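You operate a simulated robot arm through the tools that you are given. There is no shell and no other tool. Be economical: measure what you need, move in short steps, check, and stop when the job is done.

You run a simulated robot arm. Do the job below in one go: nothing can be reset, and whatever is moved stays where it is left.

Task
Put the television on standby, then wipe the smudge off its screen and dust the glass foot.
Fine: use the purple cleaning pad; pad and remote go back.

The check looks at the end state, three seconds after you hand in, the way a careful person would. Anything else that was tipped, shoved, dropped, spilled or broken makes it a failure.

Robot
A 7-joint arm with a two-finger parallel gripper, fixed in place. Base frame: the origin is at the foot of the arm, x ahead of it, y to its left, z up. Lengths are in mm, angles in degrees, forces in N, time in s.
Its first joint turns from -166.0 to 166.0 degrees. Payload 1.57 kg.
Tool frame: the origin (TCP) lies between the finger pads and is the grasp point; the fingertips stand 30 mm ahead of it; z points along the fingers, y is the line along which they close. Largest opening 110 mm; finger width 24, thickness 12; the body of the gripper, 48 by 112 mm, starts 78 mm behind the TCP.
Orientation is told as [roll, pitch, yaw] about the base's x, y, z axes, in that order, counted from this pose: with the fingers straight down and closing along the base's y, the tool's x points along the base's -x, its y along +y and its z along -z.

Tools
- The arm moves only by the tool step_arm. Its argument "increments" is a list of rows, each an object of numbers (a shift or turn left out is 0, a gripper value left out holds the last): "x", "y", "z": the shift along the base's x, y, z in units of 50 mm (1.0 is 50 mm); "wx", "wy", "wz": the turn, a rotation vector about the base's x, y, z in units of 8 degrees (1.0 is 8 degrees); "claw": the opening, from 0 (shut) to 1 (fully open). In form: [{"x": .., "y": .., "z": .., "wx": .., "wy": .., "wz": .., "claw": ..}, ...]. A call has 1 to 8 rows; each row shifts and turns the commanded pose from where the row before left it. A call with a number of a shift or a turn outside -1 to 1 is refused whole. Rows are played at 5 a second. More than 50 mm and 8.6 degrees between two rows, or a gripper value outside its range, and nothing of the call is played. Where a pose cannot be reached the arm comes as near as it can. A force on the tool above 40 N (or 10 N above the force at the start of the call, whichever is more), or a blocked arm, ends the call early, and 0.2 s more pass. Each finger travels about 45 mm/s and halts on what it meets, pressing with about 40 N; the grip force reading is that of the motor and also rises with nothing between the fingers. The clock runs only during rows and for 0.2 s after the last one: add rows that do not move to give the fingers time. It gives the time, the measured TCP pose, the force on the tool (base axes), the opening and the grip force at its end, in the units of the frame above (readings bear some noise).
- Cameras (640 x 400 px; columns grow to the right, rows downward): "scene" is fixed at [49.7, 646.4, 1196]; the picture's right is [-0.18, -0.98, 0.00], its down [-0.78, 0.14, -0.60] and it looks along [0.59, -0.11, -0.80] (base axes); focal length 214 px, centre (320, 200). "wrist" rides on the gripper at [70, 16, -141] in the tool frame; the picture's right is [-0.23, 0.97, 0.00], its down [-0.85, -0.20, -0.48] and it looks along [-0.47, -0.11, 0.88] (tool axes); focal length 222 px, centre (320, 200). There is no depth. A picture from a camera that has moved, and an enlarged one, comes with that camera's place and axes in the base frame and with its lens.
- capture(camera): a new picture of that camera. The clock stands still meanwhile.
- raise_lower(by): slides the trunk up (or, below 0, down) by that many mm; the arm rides with it, the base frame stays. It gives what a move gives, with no picture.
- enlarge(camera, box): a new picture of the part [left, top, right, bottom] of that camera's present view, enlarged. The clock stands still meanwhile.
- sign_off(): hands the job in; it is judged then, once.

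Go step by step. Nothing tells you positions but the pictures and the camera data: compare them with the known pose of the tool, close in by small moves and look again before you grip or let go. The budget is 120 turns and 84 pictures, counting those below and the enlarged ones. Unless the task says otherwise, let go and move clear before handing in, and close with one line.

The tools are called after "Emit:" as a command line: name --argument value ..., lists and objects as JSON in quotes. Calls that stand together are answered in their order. step_arm: Moves the arm, as the interface text tells. Its arguments: {"type":"object","properties":{"increments":{"type":"array"}},"required":["increments"]} The other tools are called the same way: raise_lower (by) slides the trunk up or down; capture (camera) takes a picture; enlarge (camera, box) takes an enlarged picture of a part of a camera's view; sign_off () hands the job in.

At the start:

```text
time: 0.0
position: [226.6, 453.4, 1200.3]
tcp_rot: [0.0, 0.0, 0.0]
contact_force: [-0.6, -0.5, -0.5]
finger_gap: 110.0
grasp_force: 0.1
trunk travel left (down, up): [-525.0, 65.0]
```

scene: 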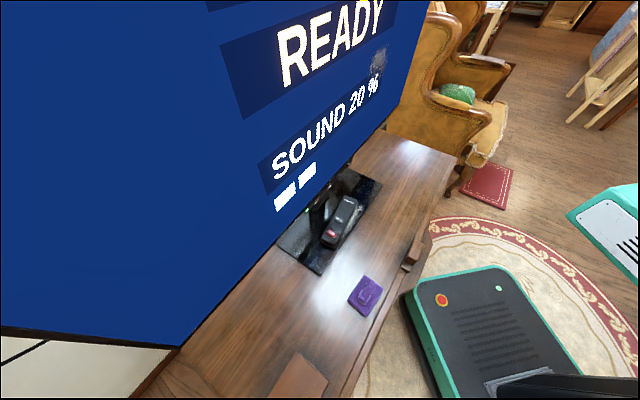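
wrist: 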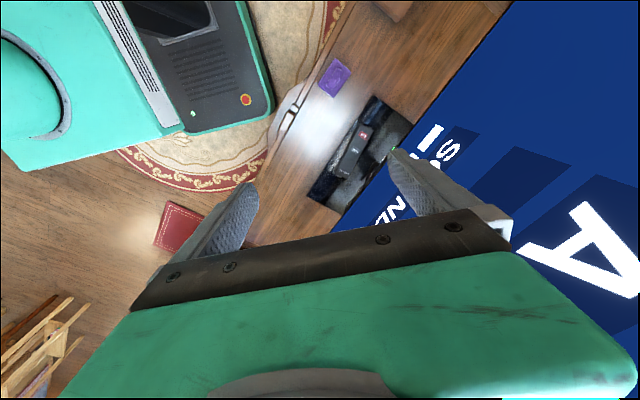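

The scene shows the TV with a remote on its dark glass foot and a purple pad on the bench in front. I'll take enlarged pictures to measure where these are.

Emit:
enlarge --camera "scene" --box '[240, 150, 440, 350]'

Emit:
enlarge --camera "wrist" --box '[270, 30, 470, 230]'

Emit:
enlarge --camera "scene" --box '[200, 0, 440, 220]'

```text
2.00 times, centred on (340, 250) of scene
camera zoom: at [49.7, 646.4, 1196.0], right [-0.18, -0.98, 0.0], down [-0.78, 0.14, -0.6], along [0.59, -0.11, -0.8], focal length 429 px, centre (280, 100)
```

zoom: 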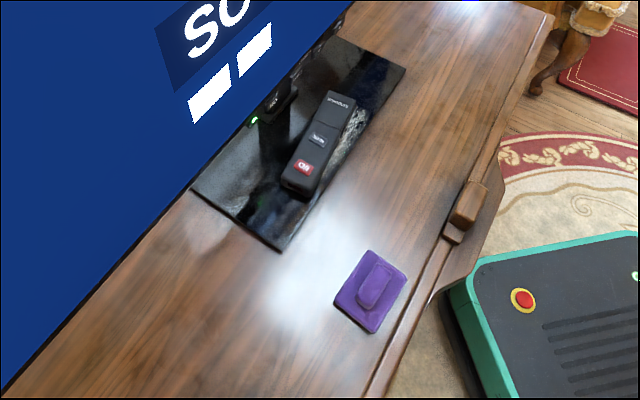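

```text
2.00 times, centred on (370, 130) of wrist
camera zoom: at [156.8, 469.2, 1341.3], right [0.23, 0.97, 0.0], down [0.85, -0.2, 0.48], along [0.47, -0.11, -0.88], focal length 444 px, centre (220, 340)
```

zoom: 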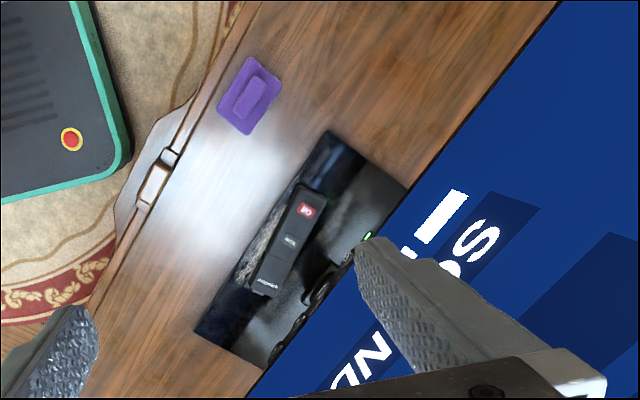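

```text
1.82 times, centred on (320, 110) of scene
camera zoom: at [49.7, 646.4, 1196.0], right [-0.18, -0.98, 0.0], down [-0.78, 0.14, -0.6], along [0.59, -0.11, -0.8], focal length 390 px, centre (320, 364)
```

zoom: 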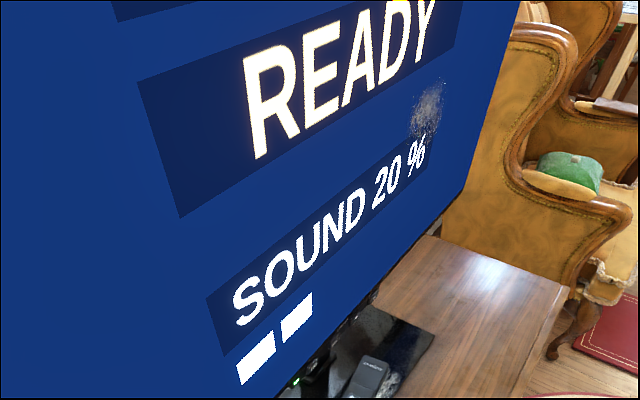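

The bench top seems to be at about z≈600, with the pad near (169,502) and the remote around (390,510). The bench and TV are turned about 45° and face the robot. I'll lower the trunk partway and look again.

Emit:
raise_lower --by -300

Emit:
capture --camera "wrist"

Emit:
capture --camera "scene"

```text
time: 3.0
position: [227.2, 452.7, 896.3]
tcp_rot: [0.0, -0.1, -0.1]
contact_force: [-0.5, 0.5, 0.3]
finger_gap: 110.2
grasp_force: 0.1
trunk travel left (down, up): [-225.0, 365.0]
```

```text
78 pictures are left
camera wrist: at [156.8, 469.4, 1039.4], right [0.23, 0.97, 0.0], down [0.85, -0.2, 0.48], along [0.47, -0.11, -0.88], focal length 222 px, centre (320, 200)
```

wrist: 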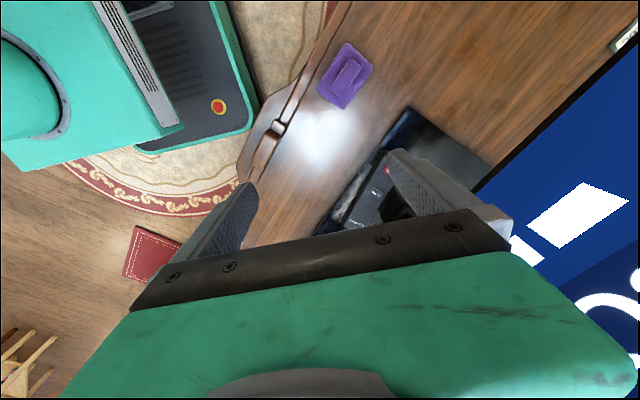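

```text
77 pictures are left
```

scene: 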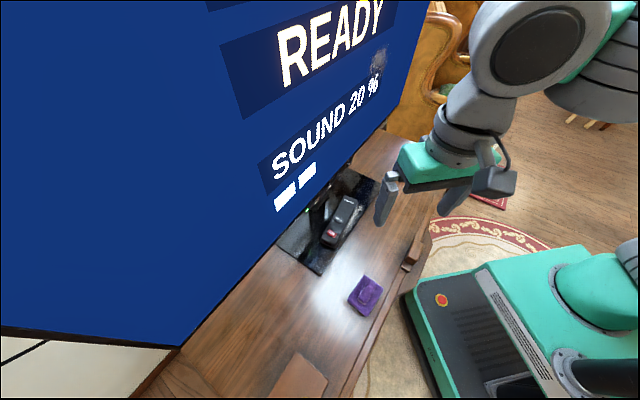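

The measurements agree: the remote's red button is at about (345,558,620) and the bench top is near z=600. I'll look closely at the remote from here before pressing it.

Emit:
enlarge --camera "scene" --box '[270, 160, 390, 280]'

Emit:
step_arm --increments '[{"x": -1, "y": -0.5, "claw": 0}, {"x": -1, "y": 0.5}, {"wz": -1}, {"wz": -1}, {"wz": -1}, {"wz": -1}, {"wz": -1}, {"wz": -0.5}]'

Emit:
capture --camera "wrist"

```text
3.33 times, centred on (330, 220) of scene
camera zoom: at [49.7, 646.4, 1196.0], right [-0.18, -0.98, 0.0], down [-0.78, 0.14, -0.6], along [0.59, -0.11, -0.8], focal length 715 px, centre (287, 133)
```

zoom: 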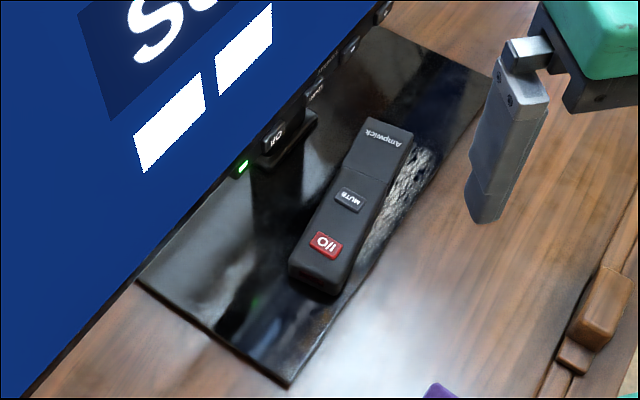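

```text
refused: row 1 steps farther than a row can; nothing moved
```

```text
75 pictures are left
camera wrist: at [156.8, 469.4, 1039.4], right [0.23, 0.97, 0.0], down [0.85, -0.2, 0.48], along [0.47, -0.11, -0.88], focal length 222 px, centre (320, 200)
```

wrist: 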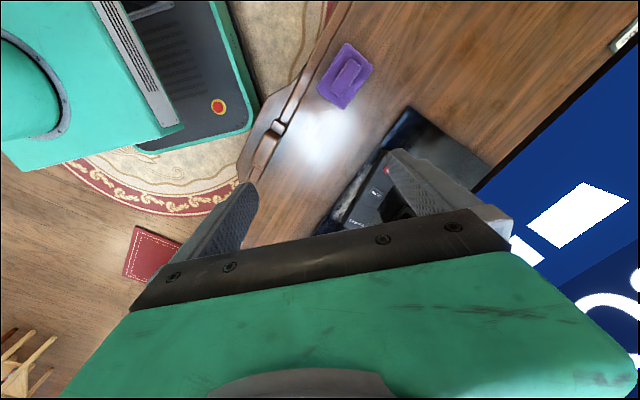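

The remote has I/O and MUTE buttons and is branded "Ampwick". There are also labelled buttons under the TV's lower edge. I want to read those before choosing what to press, so I'll turn the wrist to face the TV.

Emit:
step_arm --increments '[{"wz": 1}, {"wz": 1}, {"wz": 1}, {"wz": 1}, {"wz": 1}, {"wz": 0.6, "x": -0.5, "y": -0.5}, {"x": -0.5, "y": -0.5}]'

Emit:
capture --camera "wrist"

```text
time: 4.6
position: [174.6, 403.2, 896.7]
tcp_rot: [0.0, 0.0, 45.0]
contact_force: [0.5, 0.6, -0.1]
finger_gap: 110.0
grasp_force: 0.0
trunk travel left (down, up): [-225.0, 365.0]
```

```text
74 pictures are left
camera wrist: at [113.8, 366.0, 1039.1], right [-0.53, 0.85, 0.0], down [0.75, 0.46, 0.48], along [0.41, 0.25, -0.88], focal length 222 px, centre (320, 200)
```

wrist: 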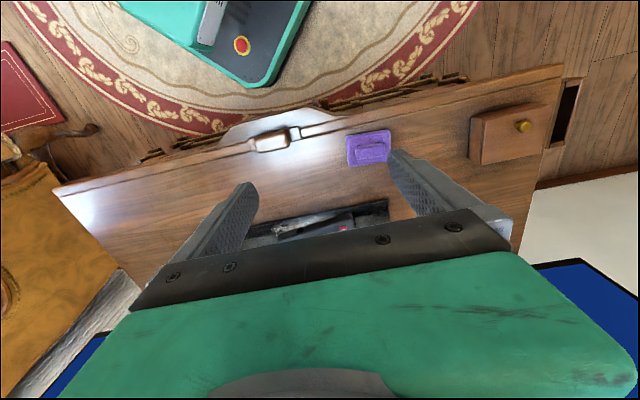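

The hand blocks the view of the TV. I'll tilt the tool toward the screen so the camera looks along it.

Emit:
step_arm --increments '[{"wx": 0.7, "wy": -0.7}, {"wx": 0.7, "wy": -0.7}, {"wx": 0.7, "wy": -0.7}, {"wx": 0.7, "wy": -0.7}, {"wx": 0.7, "wy": -0.7}, {"wx": 0.7, "wy": -0.7}]'

Emit:
capture --camera "wrist"

```text
time: 6.0
position: [176.9, 402.7, 897.4]
tcp_rot: [0.2, -47.7, 44.7]
contact_force: [0.7, -0.2, -0.5]
finger_gap: 110.1
grasp_force: 0.0
trunk travel left (down, up): [-225.0, 365.0]
```

```text
73 pictures are left
camera wrist: at [58.1, 307.9, 941.7], right [-0.58, 0.8, 0.17], down [0.3, 0.01, 0.95], along [0.76, 0.6, -0.25], focal length 222 px, centre (320, 200)
```

wrist: 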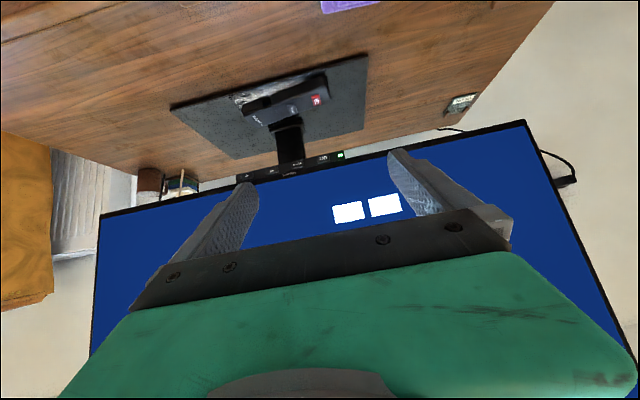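

The view is upside down but clear. I'll zoom in on the bezel buttons and the remote.

Emit:
enlarge --camera "wrist" --box '[225, 70, 355, 190]'

Emit:
enlarge --camera "wrist" --box '[240, 140, 350, 190]'

```text
3.33 times, centred on (290, 130) of wrist
camera zoom: at [58.1, 307.9, 941.7], right [-0.58, 0.8, 0.17], down [0.3, 0.01, 0.95], along [0.76, 0.6, -0.25], focal length 740 px, centre (420, 433)
```

zoom: 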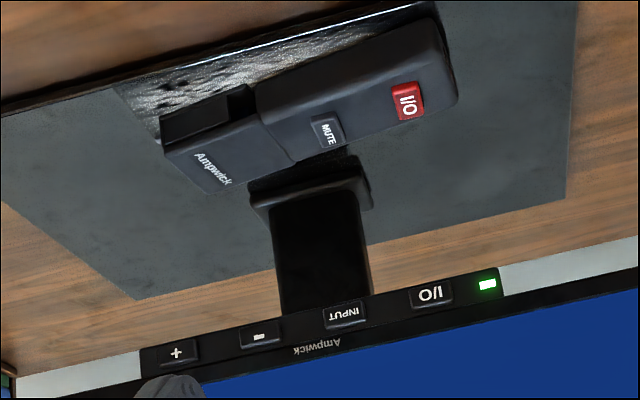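

```text
5.82 times, centred on (295, 165) of wrist
camera zoom: at [58.1, 307.9, 941.7], right [-0.58, 0.8, 0.17], down [0.3, 0.01, 0.95], along [0.76, 0.6, -0.25], focal length 1292 px, centre (466, 404)
```

zoom: 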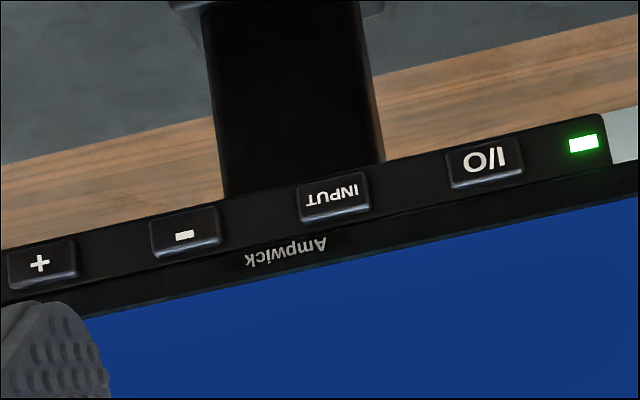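

The TV and remote are the same brand, and the I/O button is red. Pressing the remote straight down is gentler on the TV than pushing its bezel. I'll shut the fingers, reduce the tilt to about 16° so the body leans away from the screen, and move above the remote's I/O button.

Emit:
step_arm --increments '[{"wx": -0.7, "wy": 0.7, "claw": 0}, {"wx": -0.7, "wy": 0.7}, {"wx": -0.7, "wy": 0.7}, {"wx": -0.7, "wy": 0.7}, {"x": 0.6, "y": 0.6}, {"x": 0.6, "y": 0.6}, {"x": 0.6, "y": 0.6}, {"x": 0.6, "y": 0.6}]'

Emit:
raise_lower --by -120

Emit:
capture --camera "wrist"

Emit:
enlarge --camera "scene" --box '[270, 130, 430, 250]'

```text
time: 7.8
position: [297.8, 521.8, 897.1]
tcp_rot: [0.1, -15.9, 44.8]
contact_force: [0.4, -1.0, 0.0]
finger_gap: 0.3
grasp_force: 21.3
trunk travel left (down, up): [-225.0, 365.0]
```

```text
time: 9.3
position: [296.8, 520.4, 778.8]
tcp_rot: [-0.1, -15.9, 44.8]
contact_force: [0.4, 1.2, 0.4]
finger_gap: 0.0
grasp_force: 20.9
trunk travel left (down, up): [-105.0, 485.0]
```

```text
70 pictures are left
camera wrist: at [210.5, 457.3, 894.9], right [-0.53, 0.85, 0.06], down [0.63, 0.35, 0.69], along [0.56, 0.41, -0.72], focal length 222 px, centre (320, 200)
```

wrist: 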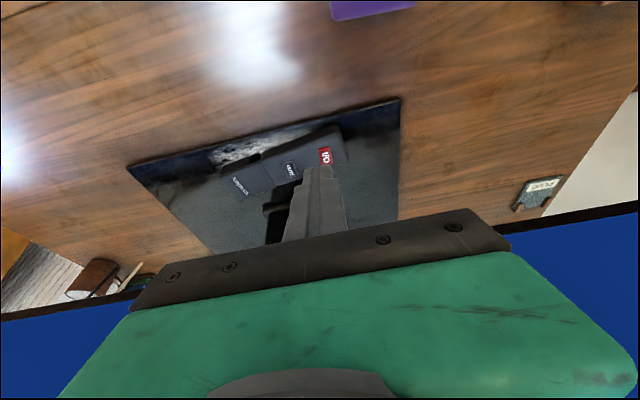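

```text
3.33 times, centred on (350, 190) of scene
camera zoom: at [49.7, 646.4, 1196.0], right [-0.18, -0.98, 0.0], down [-0.78, 0.14, -0.6], along [0.59, -0.11, -0.8], focal length 715 px, centre (220, 233)
```

zoom: 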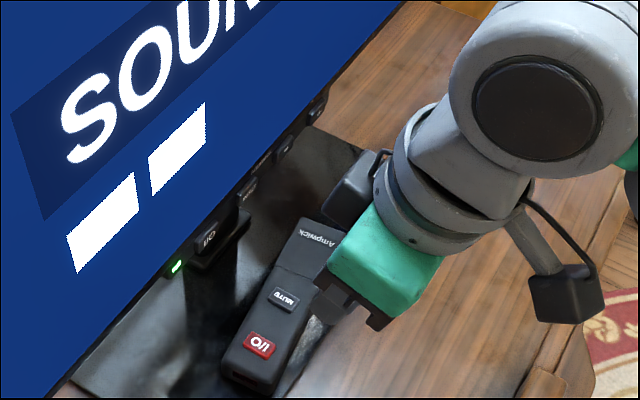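

A dark box on the far side of the hand may stick out toward the TV. I'll look closer before going in.

Emit:
enlarge --camera "scene" --box '[330, 140, 430, 230]'

```text
4.44 times, centred on (380, 185) of scene
camera zoom: at [49.7, 646.4, 1196.0], right [-0.18, -0.98, 0.0], down [-0.78, 0.14, -0.6], along [0.59, -0.11, -0.8], focal length 953 px, centre (53, 267)
```

zoom: 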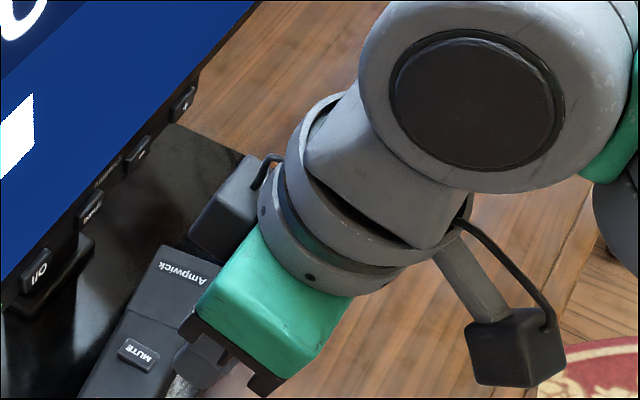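

There is a box on the TV side of the wrist, so I'll tilt further to about 32° to pull it back. Then I'll move over the button and come down to about 30 mm above it.

Emit:
step_arm --increments '[{"wx": 0.7, "wy": -0.7}, {"wx": 0.7, "wy": -0.7}, {"x": 0.36, "y": 0.37}, {"x": 0.36, "y": 0.37, "z": -0.5}, {"z": -0.7}, {"z": -0.4}]'

Emit:
capture --camera "wrist"

Emit:
enlarge --camera "scene" --box '[290, 150, 410, 250]'

```text
time: 10.7
position: [333.7, 556.6, 696.9]
tcp_rot: [0.1, -31.8, 44.7]
contact_force: [-0.1, 0.2, -0.2]
finger_gap: 0.0
grasp_force: 20.8
trunk travel left (down, up): [-105.0, 485.0]
```

```text
67 pictures are left
camera wrist: at [227.5, 474.0, 781.7], right [-0.55, 0.83, 0.12], down [0.48, 0.19, 0.86], along [0.69, 0.53, -0.5], focal length 222 px, centre (320, 200)
```

wrist: 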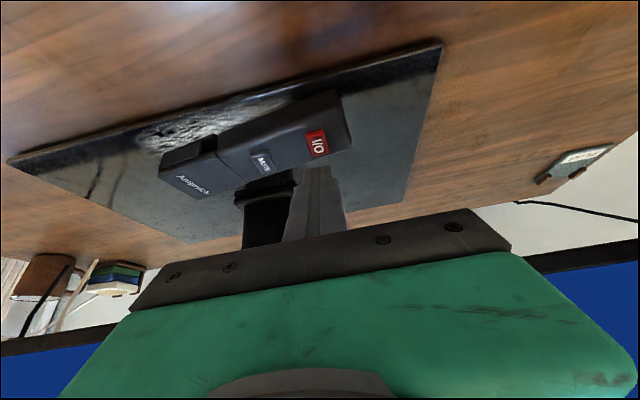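

```text
4.00 times, centred on (350, 200) of scene
camera zoom: at [49.7, 646.4, 1196.0], right [-0.18, -0.98, 0.0], down [-0.78, 0.14, -0.6], along [0.59, -0.11, -0.8], focal length 858 px, centre (200, 200)
```

zoom: 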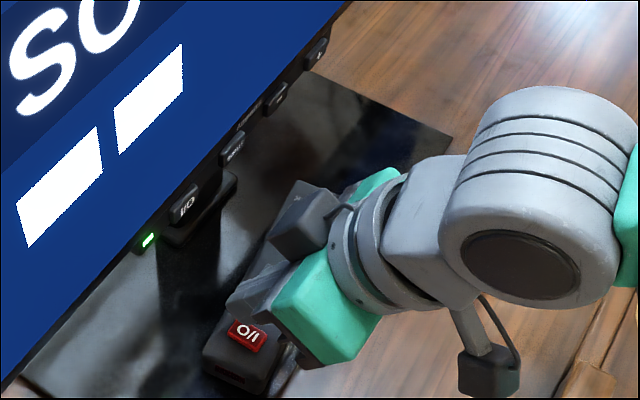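

The fingertip is right over the I/O button with roughly 15 mm to go. I'll come down slowly and watch the force.

Emit:
step_arm --increments '[{"x": -0.04, "y": -0.04, "z": -0.1}, {"z": -0.06}, {"z": -0.04}, {"z": -0.04}]'

Emit:
enlarge --camera "wrist" --box '[250, 90, 390, 210]'

```text
time: 11.7
position: [330.7, 556.9, 683.9]
tcp_rot: [0.1, -31.8, 44.6]
contact_force: [0.0, -0.2, -0.7]
finger_gap: 0.0
grasp_force: 21.5
trunk travel left (down, up): [-105.0, 485.0]
```

```text
3.33 times, centred on (320, 150) of wrist
camera zoom: at [224.8, 472.4, 768.7], right [-0.55, 0.83, 0.12], down [0.48, 0.19, 0.86], along [0.68, 0.53, -0.5], focal length 740 px, centre (320, 367)
```

zoom: 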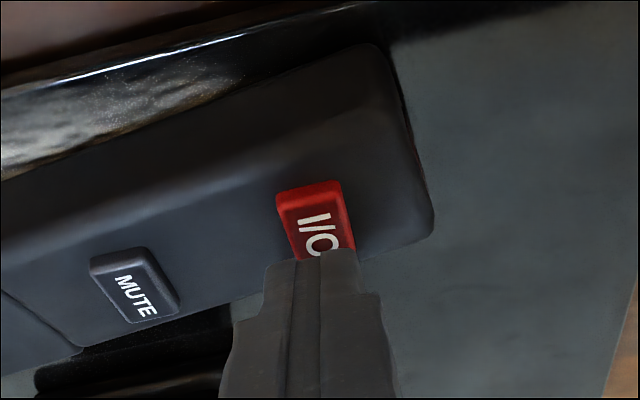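

The tip is almost on the button. I'll keep going down in small steps.

Emit:
step_arm --increments '[{"z": -0.04}, {"z": -0.04}, {"z": -0.03}]'

Emit:
enlarge --camera "wrist" --box '[250, 90, 390, 210]'

```text
time: 12.5
position: [331.0, 555.7, 679.4]
tcp_rot: [0.1, -31.7, 44.7]
contact_force: [-0.6, 0.2, 0.3]
finger_gap: 0.1
grasp_force: 20.5
trunk travel left (down, up): [-105.0, 485.0]
```

```text
3.33 times, centred on (320, 150) of wrist
camera zoom: at [224.8, 472.3, 764.0], right [-0.55, 0.83, 0.12], down [0.48, 0.19, 0.86], along [0.68, 0.53, -0.5], focal length 740 px, centre (320, 367)
```

zoom: 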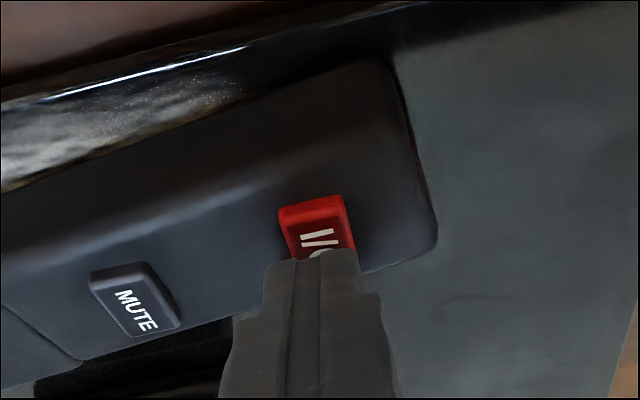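

No contact yet. I'll continue down.

Emit:
step_arm --increments '[{"z": -0.04}, {"z": -0.04}, {"z": -0.04}]'

Emit:
enlarge --camera "wrist" --box '[250, 90, 390, 210]'

```text
time: 13.3
position: [331.1, 554.8, 675.0]
tcp_rot: [0.3, -31.7, 44.8]
contact_force: [-2.0, 0.4, 5.3]
finger_gap: 0.0
grasp_force: 20.8
trunk travel left (down, up): [-105.0, 485.0]
```

```text
3.33 times, centred on (320, 150) of wrist
camera zoom: at [225.2, 472.0, 759.0], right [-0.55, 0.83, 0.12], down [0.48, 0.19, 0.86], along [0.68, 0.53, -0.5], focal length 740 px, centre (320, 367)
```

zoom: 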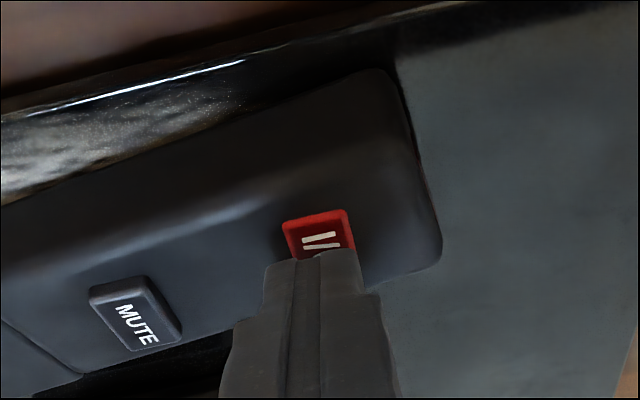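

Contact at 5 N. I'll check whether the TV has reacted.

Emit:
enlarge --camera "scene" --box '[220, 0, 420, 250]'

```text
1.60 times, centred on (320, 125) of scene
camera zoom: at [49.7, 646.4, 1196.0], right [-0.18, -0.98, 0.0], down [-0.78, 0.14, -0.6], along [0.59, -0.11, -0.8], focal length 343 px, centre (320, 320)
```

zoom: 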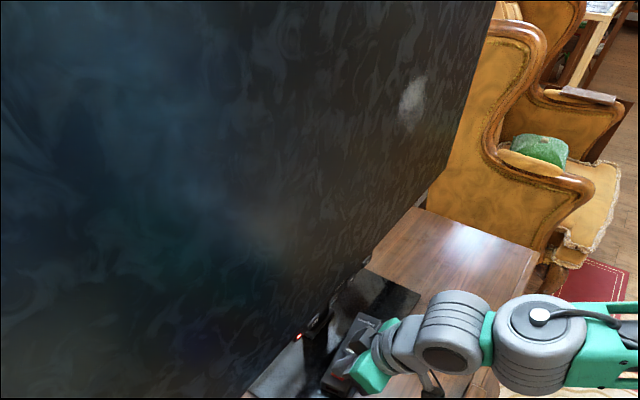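

The TV is on standby: the screen is dark and the LED is red. I'll lift straight off, back away and survey the foot.

Emit:
step_arm --increments '[{"z": 0.3}, {"z": 0.8}, {"z": 0.8}, {"x": -0.6, "y": -0.6}, {"x": -0.6, "y": -0.6, "z": 0.6}, {"wx": -0.7, "wy": 0.7, "claw": 1}, {"wx": -0.7, "wy": 0.7}]'

Emit:
enlarge --camera "scene" --box '[270, 150, 390, 280]'

Emit:
capture --camera "wrist"

```text
refused: row 5 steps farther than a row can; nothing moved
```

```text
3.08 times, centred on (330, 215) of scene
camera zoom: at [49.7, 646.4, 1196.0], right [-0.18, -0.98, 0.0], down [-0.78, 0.14, -0.6], along [0.59, -0.11, -0.8], focal length 660 px, centre (289, 154)
```

zoom: 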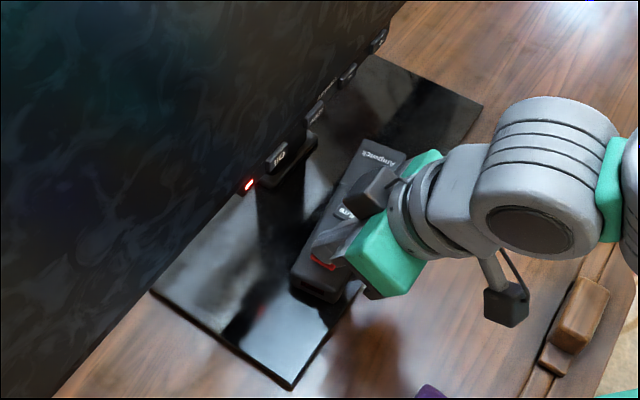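

```text
60 pictures are left
camera wrist: at [225.2, 472.0, 759.0], right [-0.55, 0.83, 0.12], down [0.48, 0.19, 0.86], along [0.68, 0.53, -0.5], focal length 222 px, centre (320, 200)
```

wrist: 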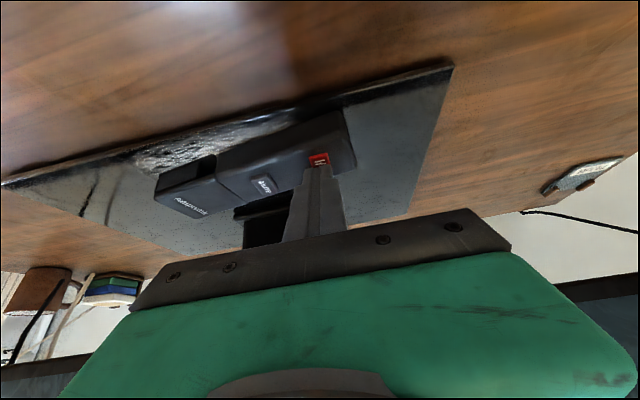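

That call was refused because one row was slightly too long. I'll repeat it with a smaller step.

Emit:
step_arm --increments '[{"z": 0.3}, {"z": 0.8}, {"z": 0.8}, {"x": -0.6, "y": -0.6}, {"x": -0.6, "y": -0.6}, {"wx": -0.7, "wy": 0.7, "claw": 1}, {"wx": -0.7, "wy": 0.7}, {"x": -0.6, "y": -0.6}]'

Emit:
capture --camera "wrist"

Emit:
enlarge --camera "scene" --box '[270, 150, 390, 280]'

```text
time: 15.1
position: [240.8, 467.1, 764.9]
tcp_rot: [0.0, -15.6, 44.8]
contact_force: [0.4, -0.6, -0.6]
finger_gap: 67.9
grasp_force: 0.1
trunk travel left (down, up): [-105.0, 485.0]
```

```text
59 pictures are left
camera wrist: at [154.6, 403.4, 883.4], right [-0.53, 0.84, 0.06], down [0.63, 0.35, 0.69], along [0.56, 0.41, -0.72], focal length 222 px, centre (320, 200)
```

wrist: 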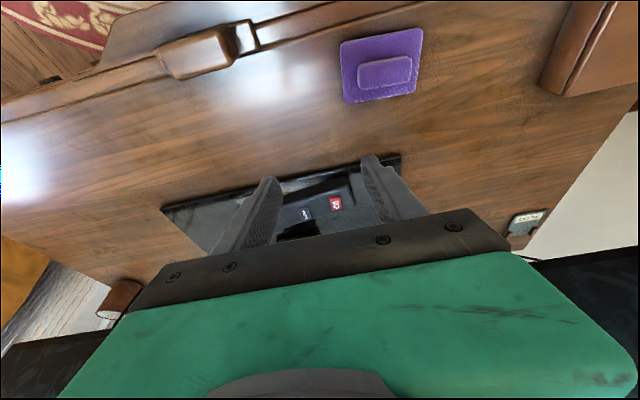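

```text
3.08 times, centred on (330, 215) of scene
camera zoom: at [49.7, 646.4, 1196.0], right [-0.18, -0.98, 0.0], down [-0.78, 0.14, -0.6], along [0.59, -0.11, -0.8], focal length 660 px, centre (289, 154)
```

zoom: 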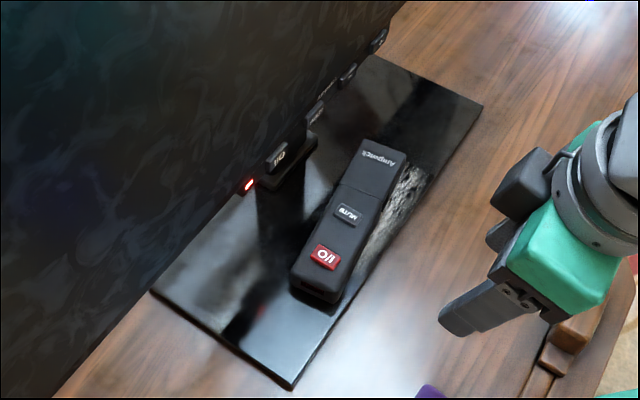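

The dust lies on the foot in front of, and probably under, the remote, so I'll have to shift the remote first. I'll return the tool upright and turn it so the fingers close across the remote. From there I can also judge the clearance to the bezel.

Emit:
step_arm --increments '[{"wx": -0.7, "wy": 0.7, "claw": 0.75}, {"wx": -0.68, "wy": 0.68}, {"wz": -1}, {"wz": -1}, {"wz": -1}, {"wz": -1}, {"wz": -1}, {"wz": -1}]'

Emit:
step_arm --increments '[{"wz": -1}, {"wz": -1}, {"wz": -1}, {"wz": -1}, {"wz": -0.1}]'

Emit:
capture --camera "wrist"

```text
time: 16.9
position: [240.9, 465.3, 769.2]
tcp_rot: [0.0, -0.3, -3.3]
contact_force: [-0.7, 0.5, -0.2]
finger_gap: 82.4
grasp_force: 0.0
trunk travel left (down, up): [-105.0, 485.0]
```

```text
time: 18.1
position: [240.5, 466.5, 769.9]
tcp_rot: [-0.1, -0.3, -36.0]
contact_force: [-0.2, -0.8, 0.5]
finger_gap: 82.4
grasp_force: 0.1
trunk travel left (down, up): [-105.0, 485.0]
```

```text
57 pictures are left
camera wrist: at [194.3, 520.5, 911.1], right [0.76, 0.65, 0.0], down [0.57, -0.66, 0.48], along [0.32, -0.37, -0.88], focal length 222 px, centre (320, 200)
```

wrist: 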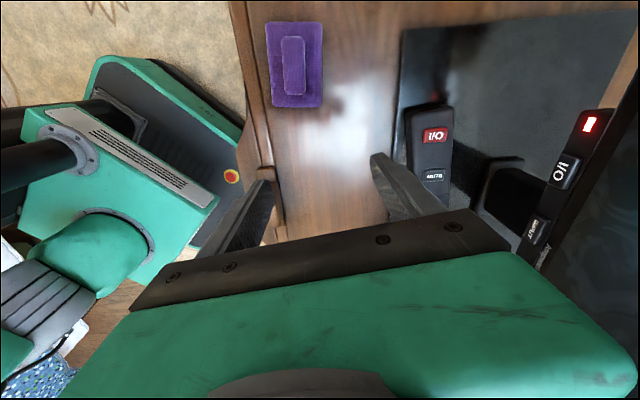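

The LED and strip are at n≈692 (n = distance from the base toward the TV) and z≈745. The remote is 48 mm wide, with I/O at (338,562). I'll grip near I/O with a 12° backward tilt to stay clear of the strip, and stop above first to check.

Emit:
step_arm --increments '[{"wx": 0.8, "wy": -0.6, "wz": -0.1, "claw": 0.6}, {"wx": 0.4, "wy": -0.3}, {"x": 0.65, "y": 0.59}, {"x": 0.65, "y": 0.59}, {"x": 0.64, "y": 0.59}, {"z": -0.8}, {"z": -0.8}]'

Emit:
capture --camera "wrist"

Emit:
enlarge --camera "scene" --box '[280, 160, 380, 260]'

```text
time: 19.7
position: [339.4, 552.3, 687.5]
tcp_rot: [12.0, -0.2, -37.0]
contact_force: [-0.9, -0.5, 0.1]
finger_gap: 65.9
grasp_force: 0.0
trunk travel left (down, up): [-105.0, 485.0]
```

```text
56 pictures are left
camera wrist: at [273.9, 582.9, 829.4], right [0.75, 0.63, 0.2], down [0.51, -0.75, 0.43], along [0.42, -0.22, -0.88], focal length 222 px, centre (320, 200)
```

wrist: 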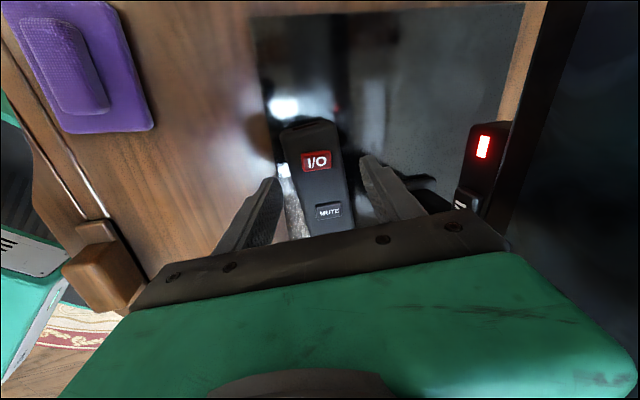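

```text
4.00 times, centred on (330, 210) of scene
camera zoom: at [49.7, 646.4, 1196.0], right [-0.18, -0.98, 0.0], down [-0.78, 0.14, -0.6], along [0.59, -0.11, -0.8], focal length 858 px, centre (280, 160)
```

zoom: 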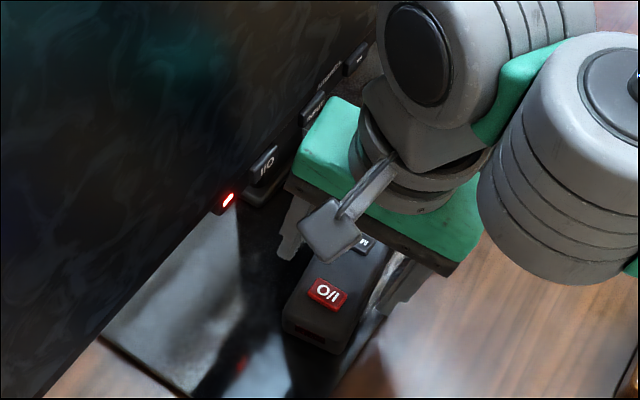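

The fingers straddle the remote with clearance to the strip. I'll go down to grip height, watching the force.

Emit:
step_arm --increments '[{"z": -0.3}, {"z": -0.2}, {"z": -0.1}, {"z": -0.04}]'

Emit:
capture --camera "wrist"

```text
time: 20.7
position: [340.4, 554.4, 655.3]
tcp_rot: [12.1, -0.3, -36.9]
contact_force: [1.0, -0.2, 0.2]
finger_gap: 65.8
grasp_force: 0.0
trunk travel left (down, up): [-105.0, 485.0]
```

```text
54 pictures are left
camera wrist: at [274.9, 585.0, 797.6], right [0.75, 0.63, 0.2], down [0.51, -0.75, 0.43], along [0.42, -0.22, -0.88], focal length 222 px, centre (320, 200)
```

wrist: 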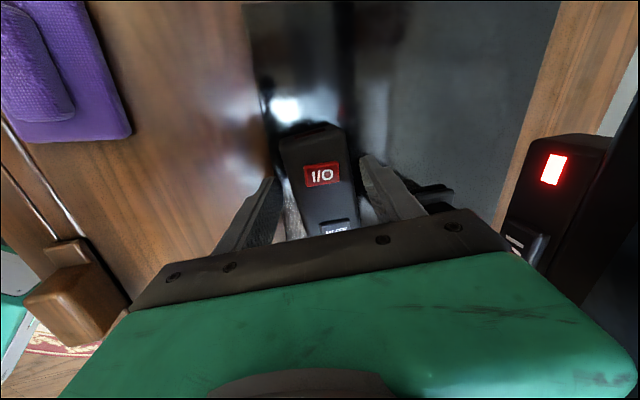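

The fingers flank the remote. I'll go 2 mm lower and close.

Emit:
step_arm --increments '[{"z": -0.04}, {"claw": 0.3}, {}, {}, {}]'

Emit:
capture --camera "wrist"

```text
time: 21.9
position: [338.9, 553.1, 654.8]
tcp_rot: [12.0, -0.3, -36.9]
contact_force: [1.3, 0.5, 1.8]
finger_gap: 52.0
grasp_force: 40.1
trunk travel left (down, up): [-105.0, 485.0]
```

```text
53 pictures are left
camera wrist: at [274.6, 584.8, 796.9], right [0.75, 0.63, 0.2], down [0.51, -0.75, 0.43], along [0.42, -0.22, -0.88], focal length 222 px, centre (320, 200)
```

wrist: 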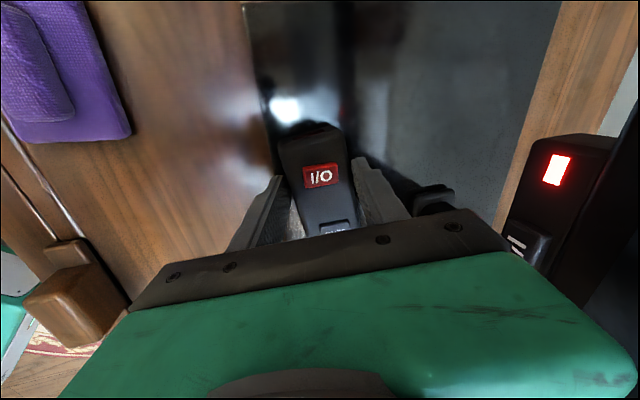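

Gripped at 52 mm. I'll lift a little and draw it away from the TV.

Emit:
step_arm --increments '[{"z": 0.1}, {"z": 0.3}, {"x": -0.4, "y": -0.4}, {"x": -0.6, "y": -0.6}]'

Emit:
capture --camera "wrist"

Emit:
enlarge --camera "scene" --box '[280, 150, 400, 260]'

```text
time: 22.9
position: [287.5, 504.6, 672.8]
tcp_rot: [11.7, -0.4, -36.8]
contact_force: [0.7, -0.1, -2.3]
finger_gap: 50.5
grasp_force: 39.4
trunk travel left (down, up): [-105.0, 485.0]
```

```text
52 pictures are left
camera wrist: at [224.0, 535.6, 815.0], right [0.75, 0.63, 0.2], down [0.51, -0.75, 0.43], along [0.42, -0.22, -0.88], focal length 222 px, centre (320, 200)
```

wrist: 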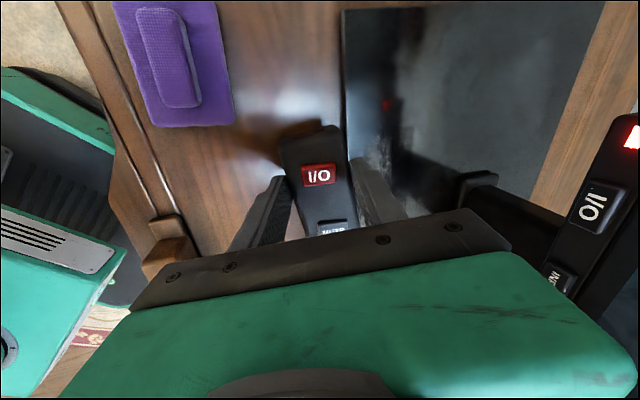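

```text
3.64 times, centred on (340, 205) of scene
camera zoom: at [49.7, 646.4, 1196.0], right [-0.18, -0.98, 0.0], down [-0.78, 0.14, -0.6], along [0.59, -0.11, -0.8], focal length 780 px, centre (247, 182)
```

zoom: 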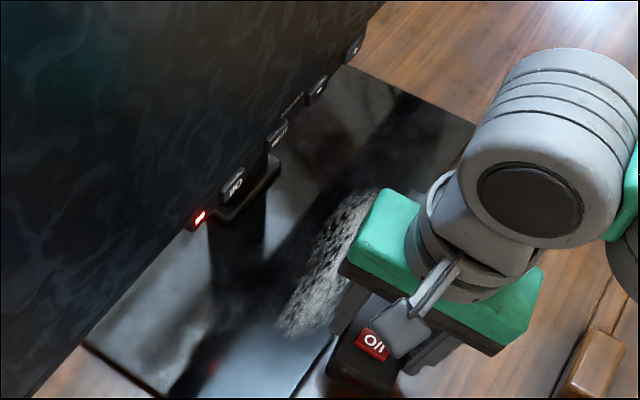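

The remote is lifted and the dust patch is showing, around (342,546) to (440,463). I'll straighten the tool and carry the remote along in front of the foot to the clear bench on the right.

Emit:
step_arm --increments '[{"z": 0.4}, {"wx": -0.8, "wy": 0.6}, {"wx": -0.4, "wy": 0.3}, {"x": 0.51, "y": -0.71}, {"x": 0.51, "y": -0.71}, {"x": 0.51, "y": -0.71}, {"x": 0.51, "y": -0.71}, {"x": 0.51, "y": -0.71}]'

Emit:
step_arm --increments '[{"x": 0.51, "y": -0.71}]'

Emit:
capture --camera "scene"

Emit:
capture --camera "wrist"

```text
time: 24.7
position: [419.7, 325.9, 694.2]
tcp_rot: [0.0, -0.3, -36.8]
contact_force: [-0.2, 0.0, -1.7]
finger_gap: 50.1
grasp_force: 40.6
trunk travel left (down, up): [-105.0, 485.0]
```

```text
time: 25.1
position: [443.5, 292.7, 693.9]
tcp_rot: [0.0, -0.3, -36.8]
contact_force: [-1.0, 0.2, -1.9]
finger_gap: 50.0
grasp_force: 39.3
trunk travel left (down, up): [-105.0, 485.0]
```

```text
50 pictures are left
```

scene: 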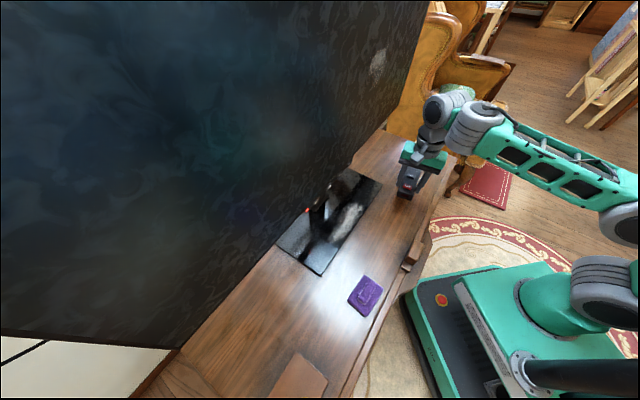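

```text
49 pictures are left
camera wrist: at [397.4, 347.5, 835.8], right [0.76, 0.64, 0.0], down [0.56, -0.67, 0.48], along [0.31, -0.37, -0.88], focal length 222 px, centre (320, 200)
```

wrist: 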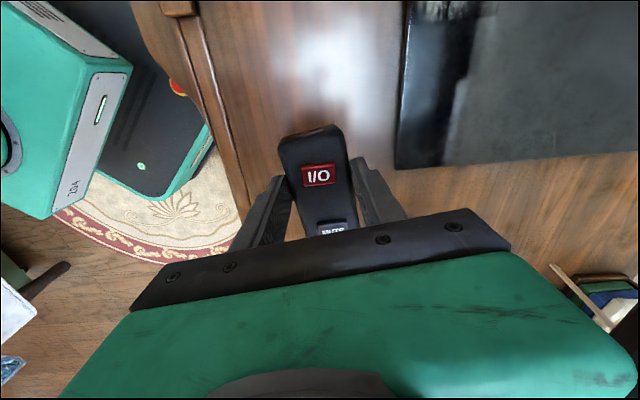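

The remote is over clear bench to the right. I'll lower it gently until it touches.

Emit:
step_arm --increments '[{"z": -0.5}, {"z": -0.2}, {"z": -0.1}, {"z": -0.04}]'

Emit:
step_arm --increments '[{"z": -0.04}, {"z": -0.04}, {"z": -0.04}]'

```text
time: 26.1
position: [442.3, 290.4, 652.3]
tcp_rot: [0.0, -0.4, -36.8]
contact_force: [-0.1, -0.5, -1.9]
finger_gap: 50.1
grasp_force: 39.4
trunk travel left (down, up): [-105.0, 485.0]
```

```text
time: 26.9
position: [442.4, 289.8, 646.6]
tcp_rot: [0.0, -0.3, -36.8]
contact_force: [0.8, -1.9, 3.6]
finger_gap: 49.8
grasp_force: 39.6
trunk travel left (down, up): [-105.0, 485.0]
```

The remote has touched down on the bench. I'll release it, rise and head for the pad near (165,506).

Emit:
step_arm --increments '[{"claw": 0.62}, {}, {"z": 0.4}, {"z": 0.8}, {"z": 0.8}, {"x": -0.72, "y": 0.56}, {"x": -0.72, "y": 0.56}, {"x": -0.72, "y": 0.56}]'

Emit:
step_arm --increments '[{"x": -0.72, "y": 0.56, "wz": -1}, {"x": -0.8, "y": 0.56}, {"x": -0.8, "y": 0.56}, {"x": -0.8, "y": 0.56}]'

Emit:
capture --camera "wrist"

Emit:
capture --camera "scene"

```text
time: 28.7
position: [330.9, 376.0, 747.8]
tcp_rot: [-0.1, -0.3, -36.9]
contact_force: [0.8, -0.9, -0.1]
finger_gap: 68.3
grasp_force: 0.1
trunk travel left (down, up): [-105.0, 485.0]
```

```text
time: 29.7
position: [174.5, 493.8, 749.3]
tcp_rot: [0.0, -0.4, -44.9]
contact_force: [-1.2, -0.9, 0.5]
finger_gap: 68.2
grasp_force: 0.1
trunk travel left (down, up): [-105.0, 485.0]
```

```text
48 pictures are left
camera wrist: at [135.8, 553.8, 891.2], right [0.85, 0.53, 0.0], down [0.46, -0.74, 0.48], along [0.26, -0.41, -0.88], focal length 222 px, centre (320, 200)
```

wrist: 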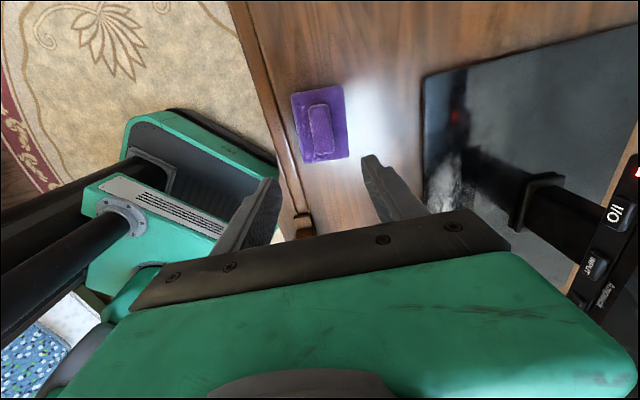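

```text
47 pictures are left
```

scene: 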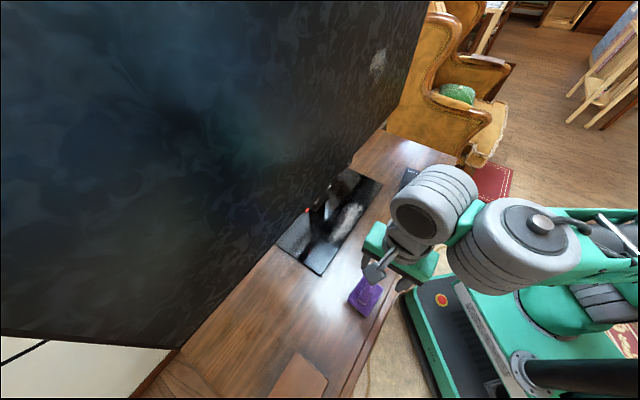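

I'll zoom in on the pad to get its exact position and orientation.

Emit:
enlarge --camera "wrist" --box '[270, 70, 370, 180]'

```text
3.64 times, centred on (320, 125) of wrist
camera zoom: at [135.8, 553.8, 891.2], right [0.85, 0.53, 0.0], down [0.46, -0.74, 0.48], along [0.26, -0.41, -0.88], focal length 808 px, centre (320, 473)
```

zoom: 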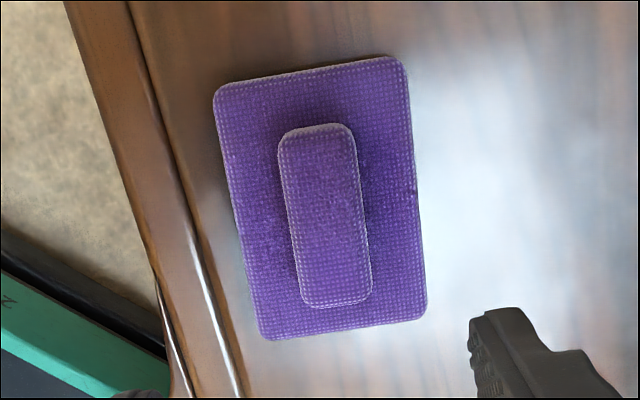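

The pad handle is centred at about (166.5,511), 25 mm wide and angled about -50°. I'll align over it and come down partway.

Emit:
step_arm --increments '[{"x": -0.16, "y": 0.34, "wz": -0.69, "claw": 0.45}, {"z": -0.6}, {"z": -0.6}]'

Emit:
enlarge --camera "wrist" --box '[240, 80, 400, 220]'

```text
time: 30.5
position: [167.9, 507.0, 686.6]
tcp_rot: [0.1, -0.3, -50.4]
contact_force: [0.7, -0.2, 0.1]
finger_gap: 49.3
grasp_force: 0.1
trunk travel left (down, up): [-105.0, 485.0]
```

```text
2.86 times, centred on (320, 150) of wrist
camera zoom: at [135.4, 570.1, 828.0], right [0.9, 0.45, 0.0], down [0.39, -0.78, 0.48], along [0.22, -0.43, -0.88], focal length 635 px, centre (320, 343)
```

zoom: 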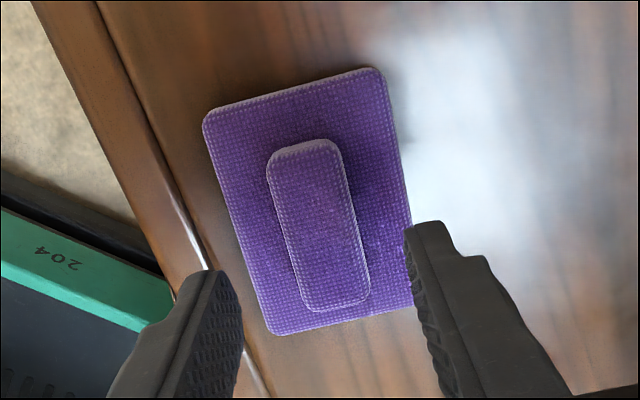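

Aligned to within 2°, so I'll nudge to centre and lower onto the handle.

Emit:
step_arm --increments '[{"x": -0.09, "y": 0.09}, {"z": -0.4}, {"z": -0.2}, {"z": -0.08}]'

Emit:
enlarge --camera "wrist" --box '[240, 80, 400, 220]'

```text
time: 31.5
position: [164.4, 508.2, 652.9]
tcp_rot: [0.0, -0.3, -50.3]
contact_force: [0.2, 0.1, 0.8]
finger_gap: 49.1
grasp_force: 0.1
trunk travel left (down, up): [-105.0, 485.0]
```

```text
2.86 times, centred on (320, 150) of wrist
camera zoom: at [132.1, 573.1, 794.2], right [0.89, 0.45, 0.0], down [0.39, -0.78, 0.48], along [0.22, -0.43, -0.88], focal length 635 px, centre (320, 343)
```

zoom: 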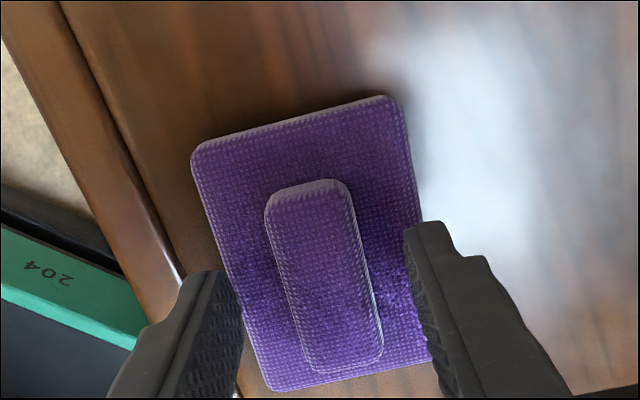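

Still clear of the pad base. I'll go a bit deeper, feel for contact, then close.

Emit:
step_arm --increments '[{"z": -0.04}, {"z": -0.04}]'

Emit:
step_arm --increments '[{"claw": 0.1}, {}, {}, {}]'

Emit:
enlarge --camera "wrist" --box '[240, 80, 400, 220]'

```text
time: 32.1
position: [165.2, 509.0, 647.5]
tcp_rot: [0.0, -0.3, -50.3]
contact_force: [0.8, 0.0, 0.3]
finger_gap: 49.3
grasp_force: 0.1
trunk travel left (down, up): [-105.0, 485.0]
```

```text
time: 33.1
position: [164.2, 509.5, 647.9]
tcp_rot: [0.0, -0.4, -50.3]
contact_force: [0.5, 0.4, -0.2]
finger_gap: 22.9
grasp_force: 35.2
trunk travel left (down, up): [-105.0, 485.0]
```

```text
2.86 times, centred on (320, 150) of wrist
camera zoom: at [132.3, 573.5, 790.0], right [0.89, 0.45, 0.0], down [0.39, -0.78, 0.48], along [0.22, -0.43, -0.88], focal length 635 px, centre (320, 343)
```

zoom: 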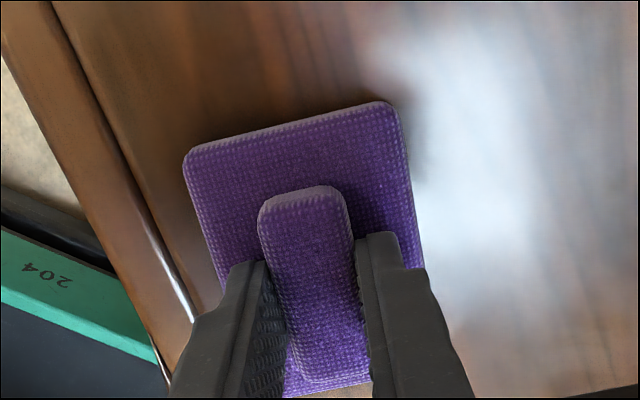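

The pad is held by its handle (22.9 mm). The pad's bottom face is about 44 mm ahead of the TCP. The smudge is at about (559,419,989), so I'll lift off slightly, raise the trunk and move in front of it.

Emit:
step_arm --increments '[{"z": 0.2}, {"z": 0.8}]'

Emit:
raise_lower --by 300

Emit:
step_arm --increments '[{"x": 0.7, "y": -0.4, "wz": 0.66}, {"x": 0.85, "y": -0.48}, {"x": 0.85, "y": -0.48}, {"x": 0.85, "y": -0.48}, {"x": 0.85, "y": -0.48}, {"x": 0.85, "y": -0.48}]'

Emit:
step_arm --increments '[{"wx": 0.7, "wy": -0.7}, {"wx": 0.7, "wy": -0.7}, {"wx": 0.7, "wy": -0.7}, {"wx": 0.7, "wy": -0.7}, {"wx": 0.7, "wy": -0.7}, {"wx": 0.7, "wy": -0.7}]'

Emit:
capture --camera "scene"

```text
time: 33.7
position: [164.7, 509.2, 697.0]
tcp_rot: [-0.1, -0.4, -50.4]
contact_force: [-0.7, -0.4, -1.0]
finger_gap: 22.8
grasp_force: 35.4
trunk travel left (down, up): [-105.0, 485.0]
```

```text
time: 36.7
position: [162.9, 508.9, 998.8]
tcp_rot: [0.0, -0.3, -50.3]
contact_force: [0.4, -0.5, -0.5]
finger_gap: 23.0
grasp_force: 35.4
trunk travel left (down, up): [-405.0, 185.0]
```

```text
time: 38.1
position: [413.0, 369.2, 997.1]
tcp_rot: [0.0, -0.2, -45.0]
contact_force: [-0.6, -0.8, -0.5]
finger_gap: 22.9
grasp_force: 35.1
trunk travel left (down, up): [-405.0, 185.0]
```

```text
time: 39.5
position: [444.6, 431.4, 1070.0]
tcp_rot: [47.6, -0.1, -45.2]
contact_force: [-1.0, -0.5, -0.7]
finger_gap: 22.9
grasp_force: 35.4
out of reach, approached as far as the arm can: row 2, 3, 4
trunk travel left (down, up): [-405.0, 185.0]
```

```text
42 pictures are left
```

scene: 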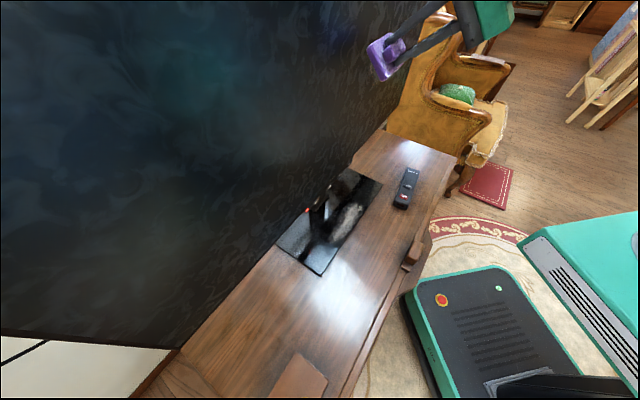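

The arm hit a reach limit mid-tilt and shifted. I'll hold still and check the pose before moving on.

Emit:
step_arm --increments '[{}]'

```text
time: 39.9
position: [445.0, 433.3, 1069.0]
tcp_rot: [47.6, -0.1, -45.3]
contact_force: [-0.3, 0.2, -0.6]
finger_gap: 23.2
grasp_force: 34.9
trunk travel left (down, up): [-405.0, 185.0]
```

The pose is stable and clear of the screen. I'll continue the tilt in smaller steps, moving back a little.

Emit:
step_arm --increments '[{"x": -0.2, "y": -0.2}, {"wx": 0.7, "wy": -0.7}, {"wx": 0.7, "wy": -0.7}]'

```text
time: 40.7
position: [434.3, 422.0, 1070.0]
tcp_rot: [63.4, -0.1, -45.2]
contact_force: [0.3, 0.4, -0.5]
finger_gap: 23.0
grasp_force: 35.5
trunk travel left (down, up): [-405.0, 185.0]
```

Emit:
step_arm --increments '[{"wx": 0.7, "wy": -0.7}, {"wx": 0.7, "wy": -0.7}, {"wx": 0.7, "wy": -0.7}, {"wx": 0.23, "wy": -0.23}]'

Emit:
capture --camera "scene"

Emit:
capture --camera "wrist"

```text
time: 41.7
position: [433.9, 423.6, 1068.5]
tcp_rot: [89.8, 0.1, -45.3]
contact_force: [0.0, 0.1, 0.0]
finger_gap: 22.9
grasp_force: 35.5
trunk travel left (down, up): [-405.0, 185.0]
```

```text
41 pictures are left
```

scene: 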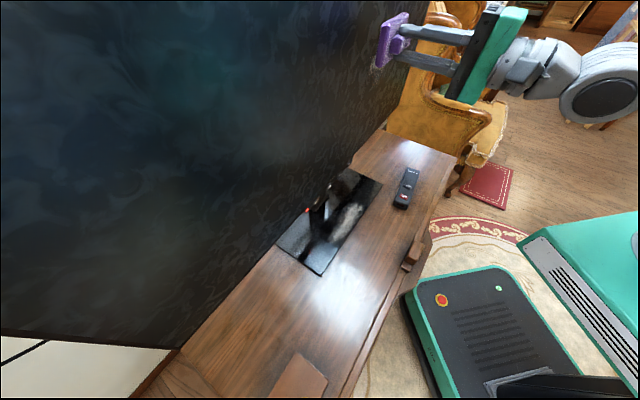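

```text
40 pictures are left
camera wrist: at [284.1, 372.9, 1086.5], right [0.16, -0.16, 0.97], down [0.26, -0.95, -0.2], along [0.95, 0.29, -0.11], focal length 222 px, centre (320, 200)
```

wrist: 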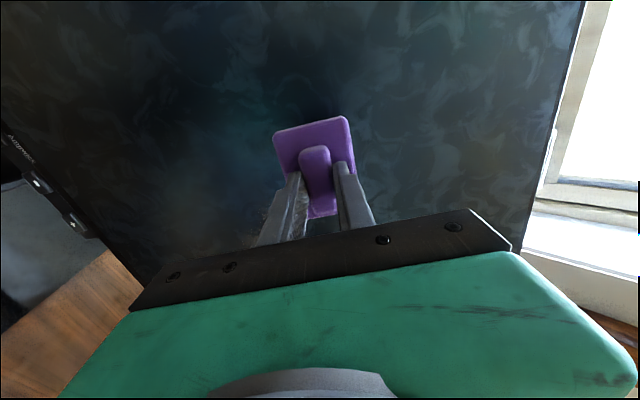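

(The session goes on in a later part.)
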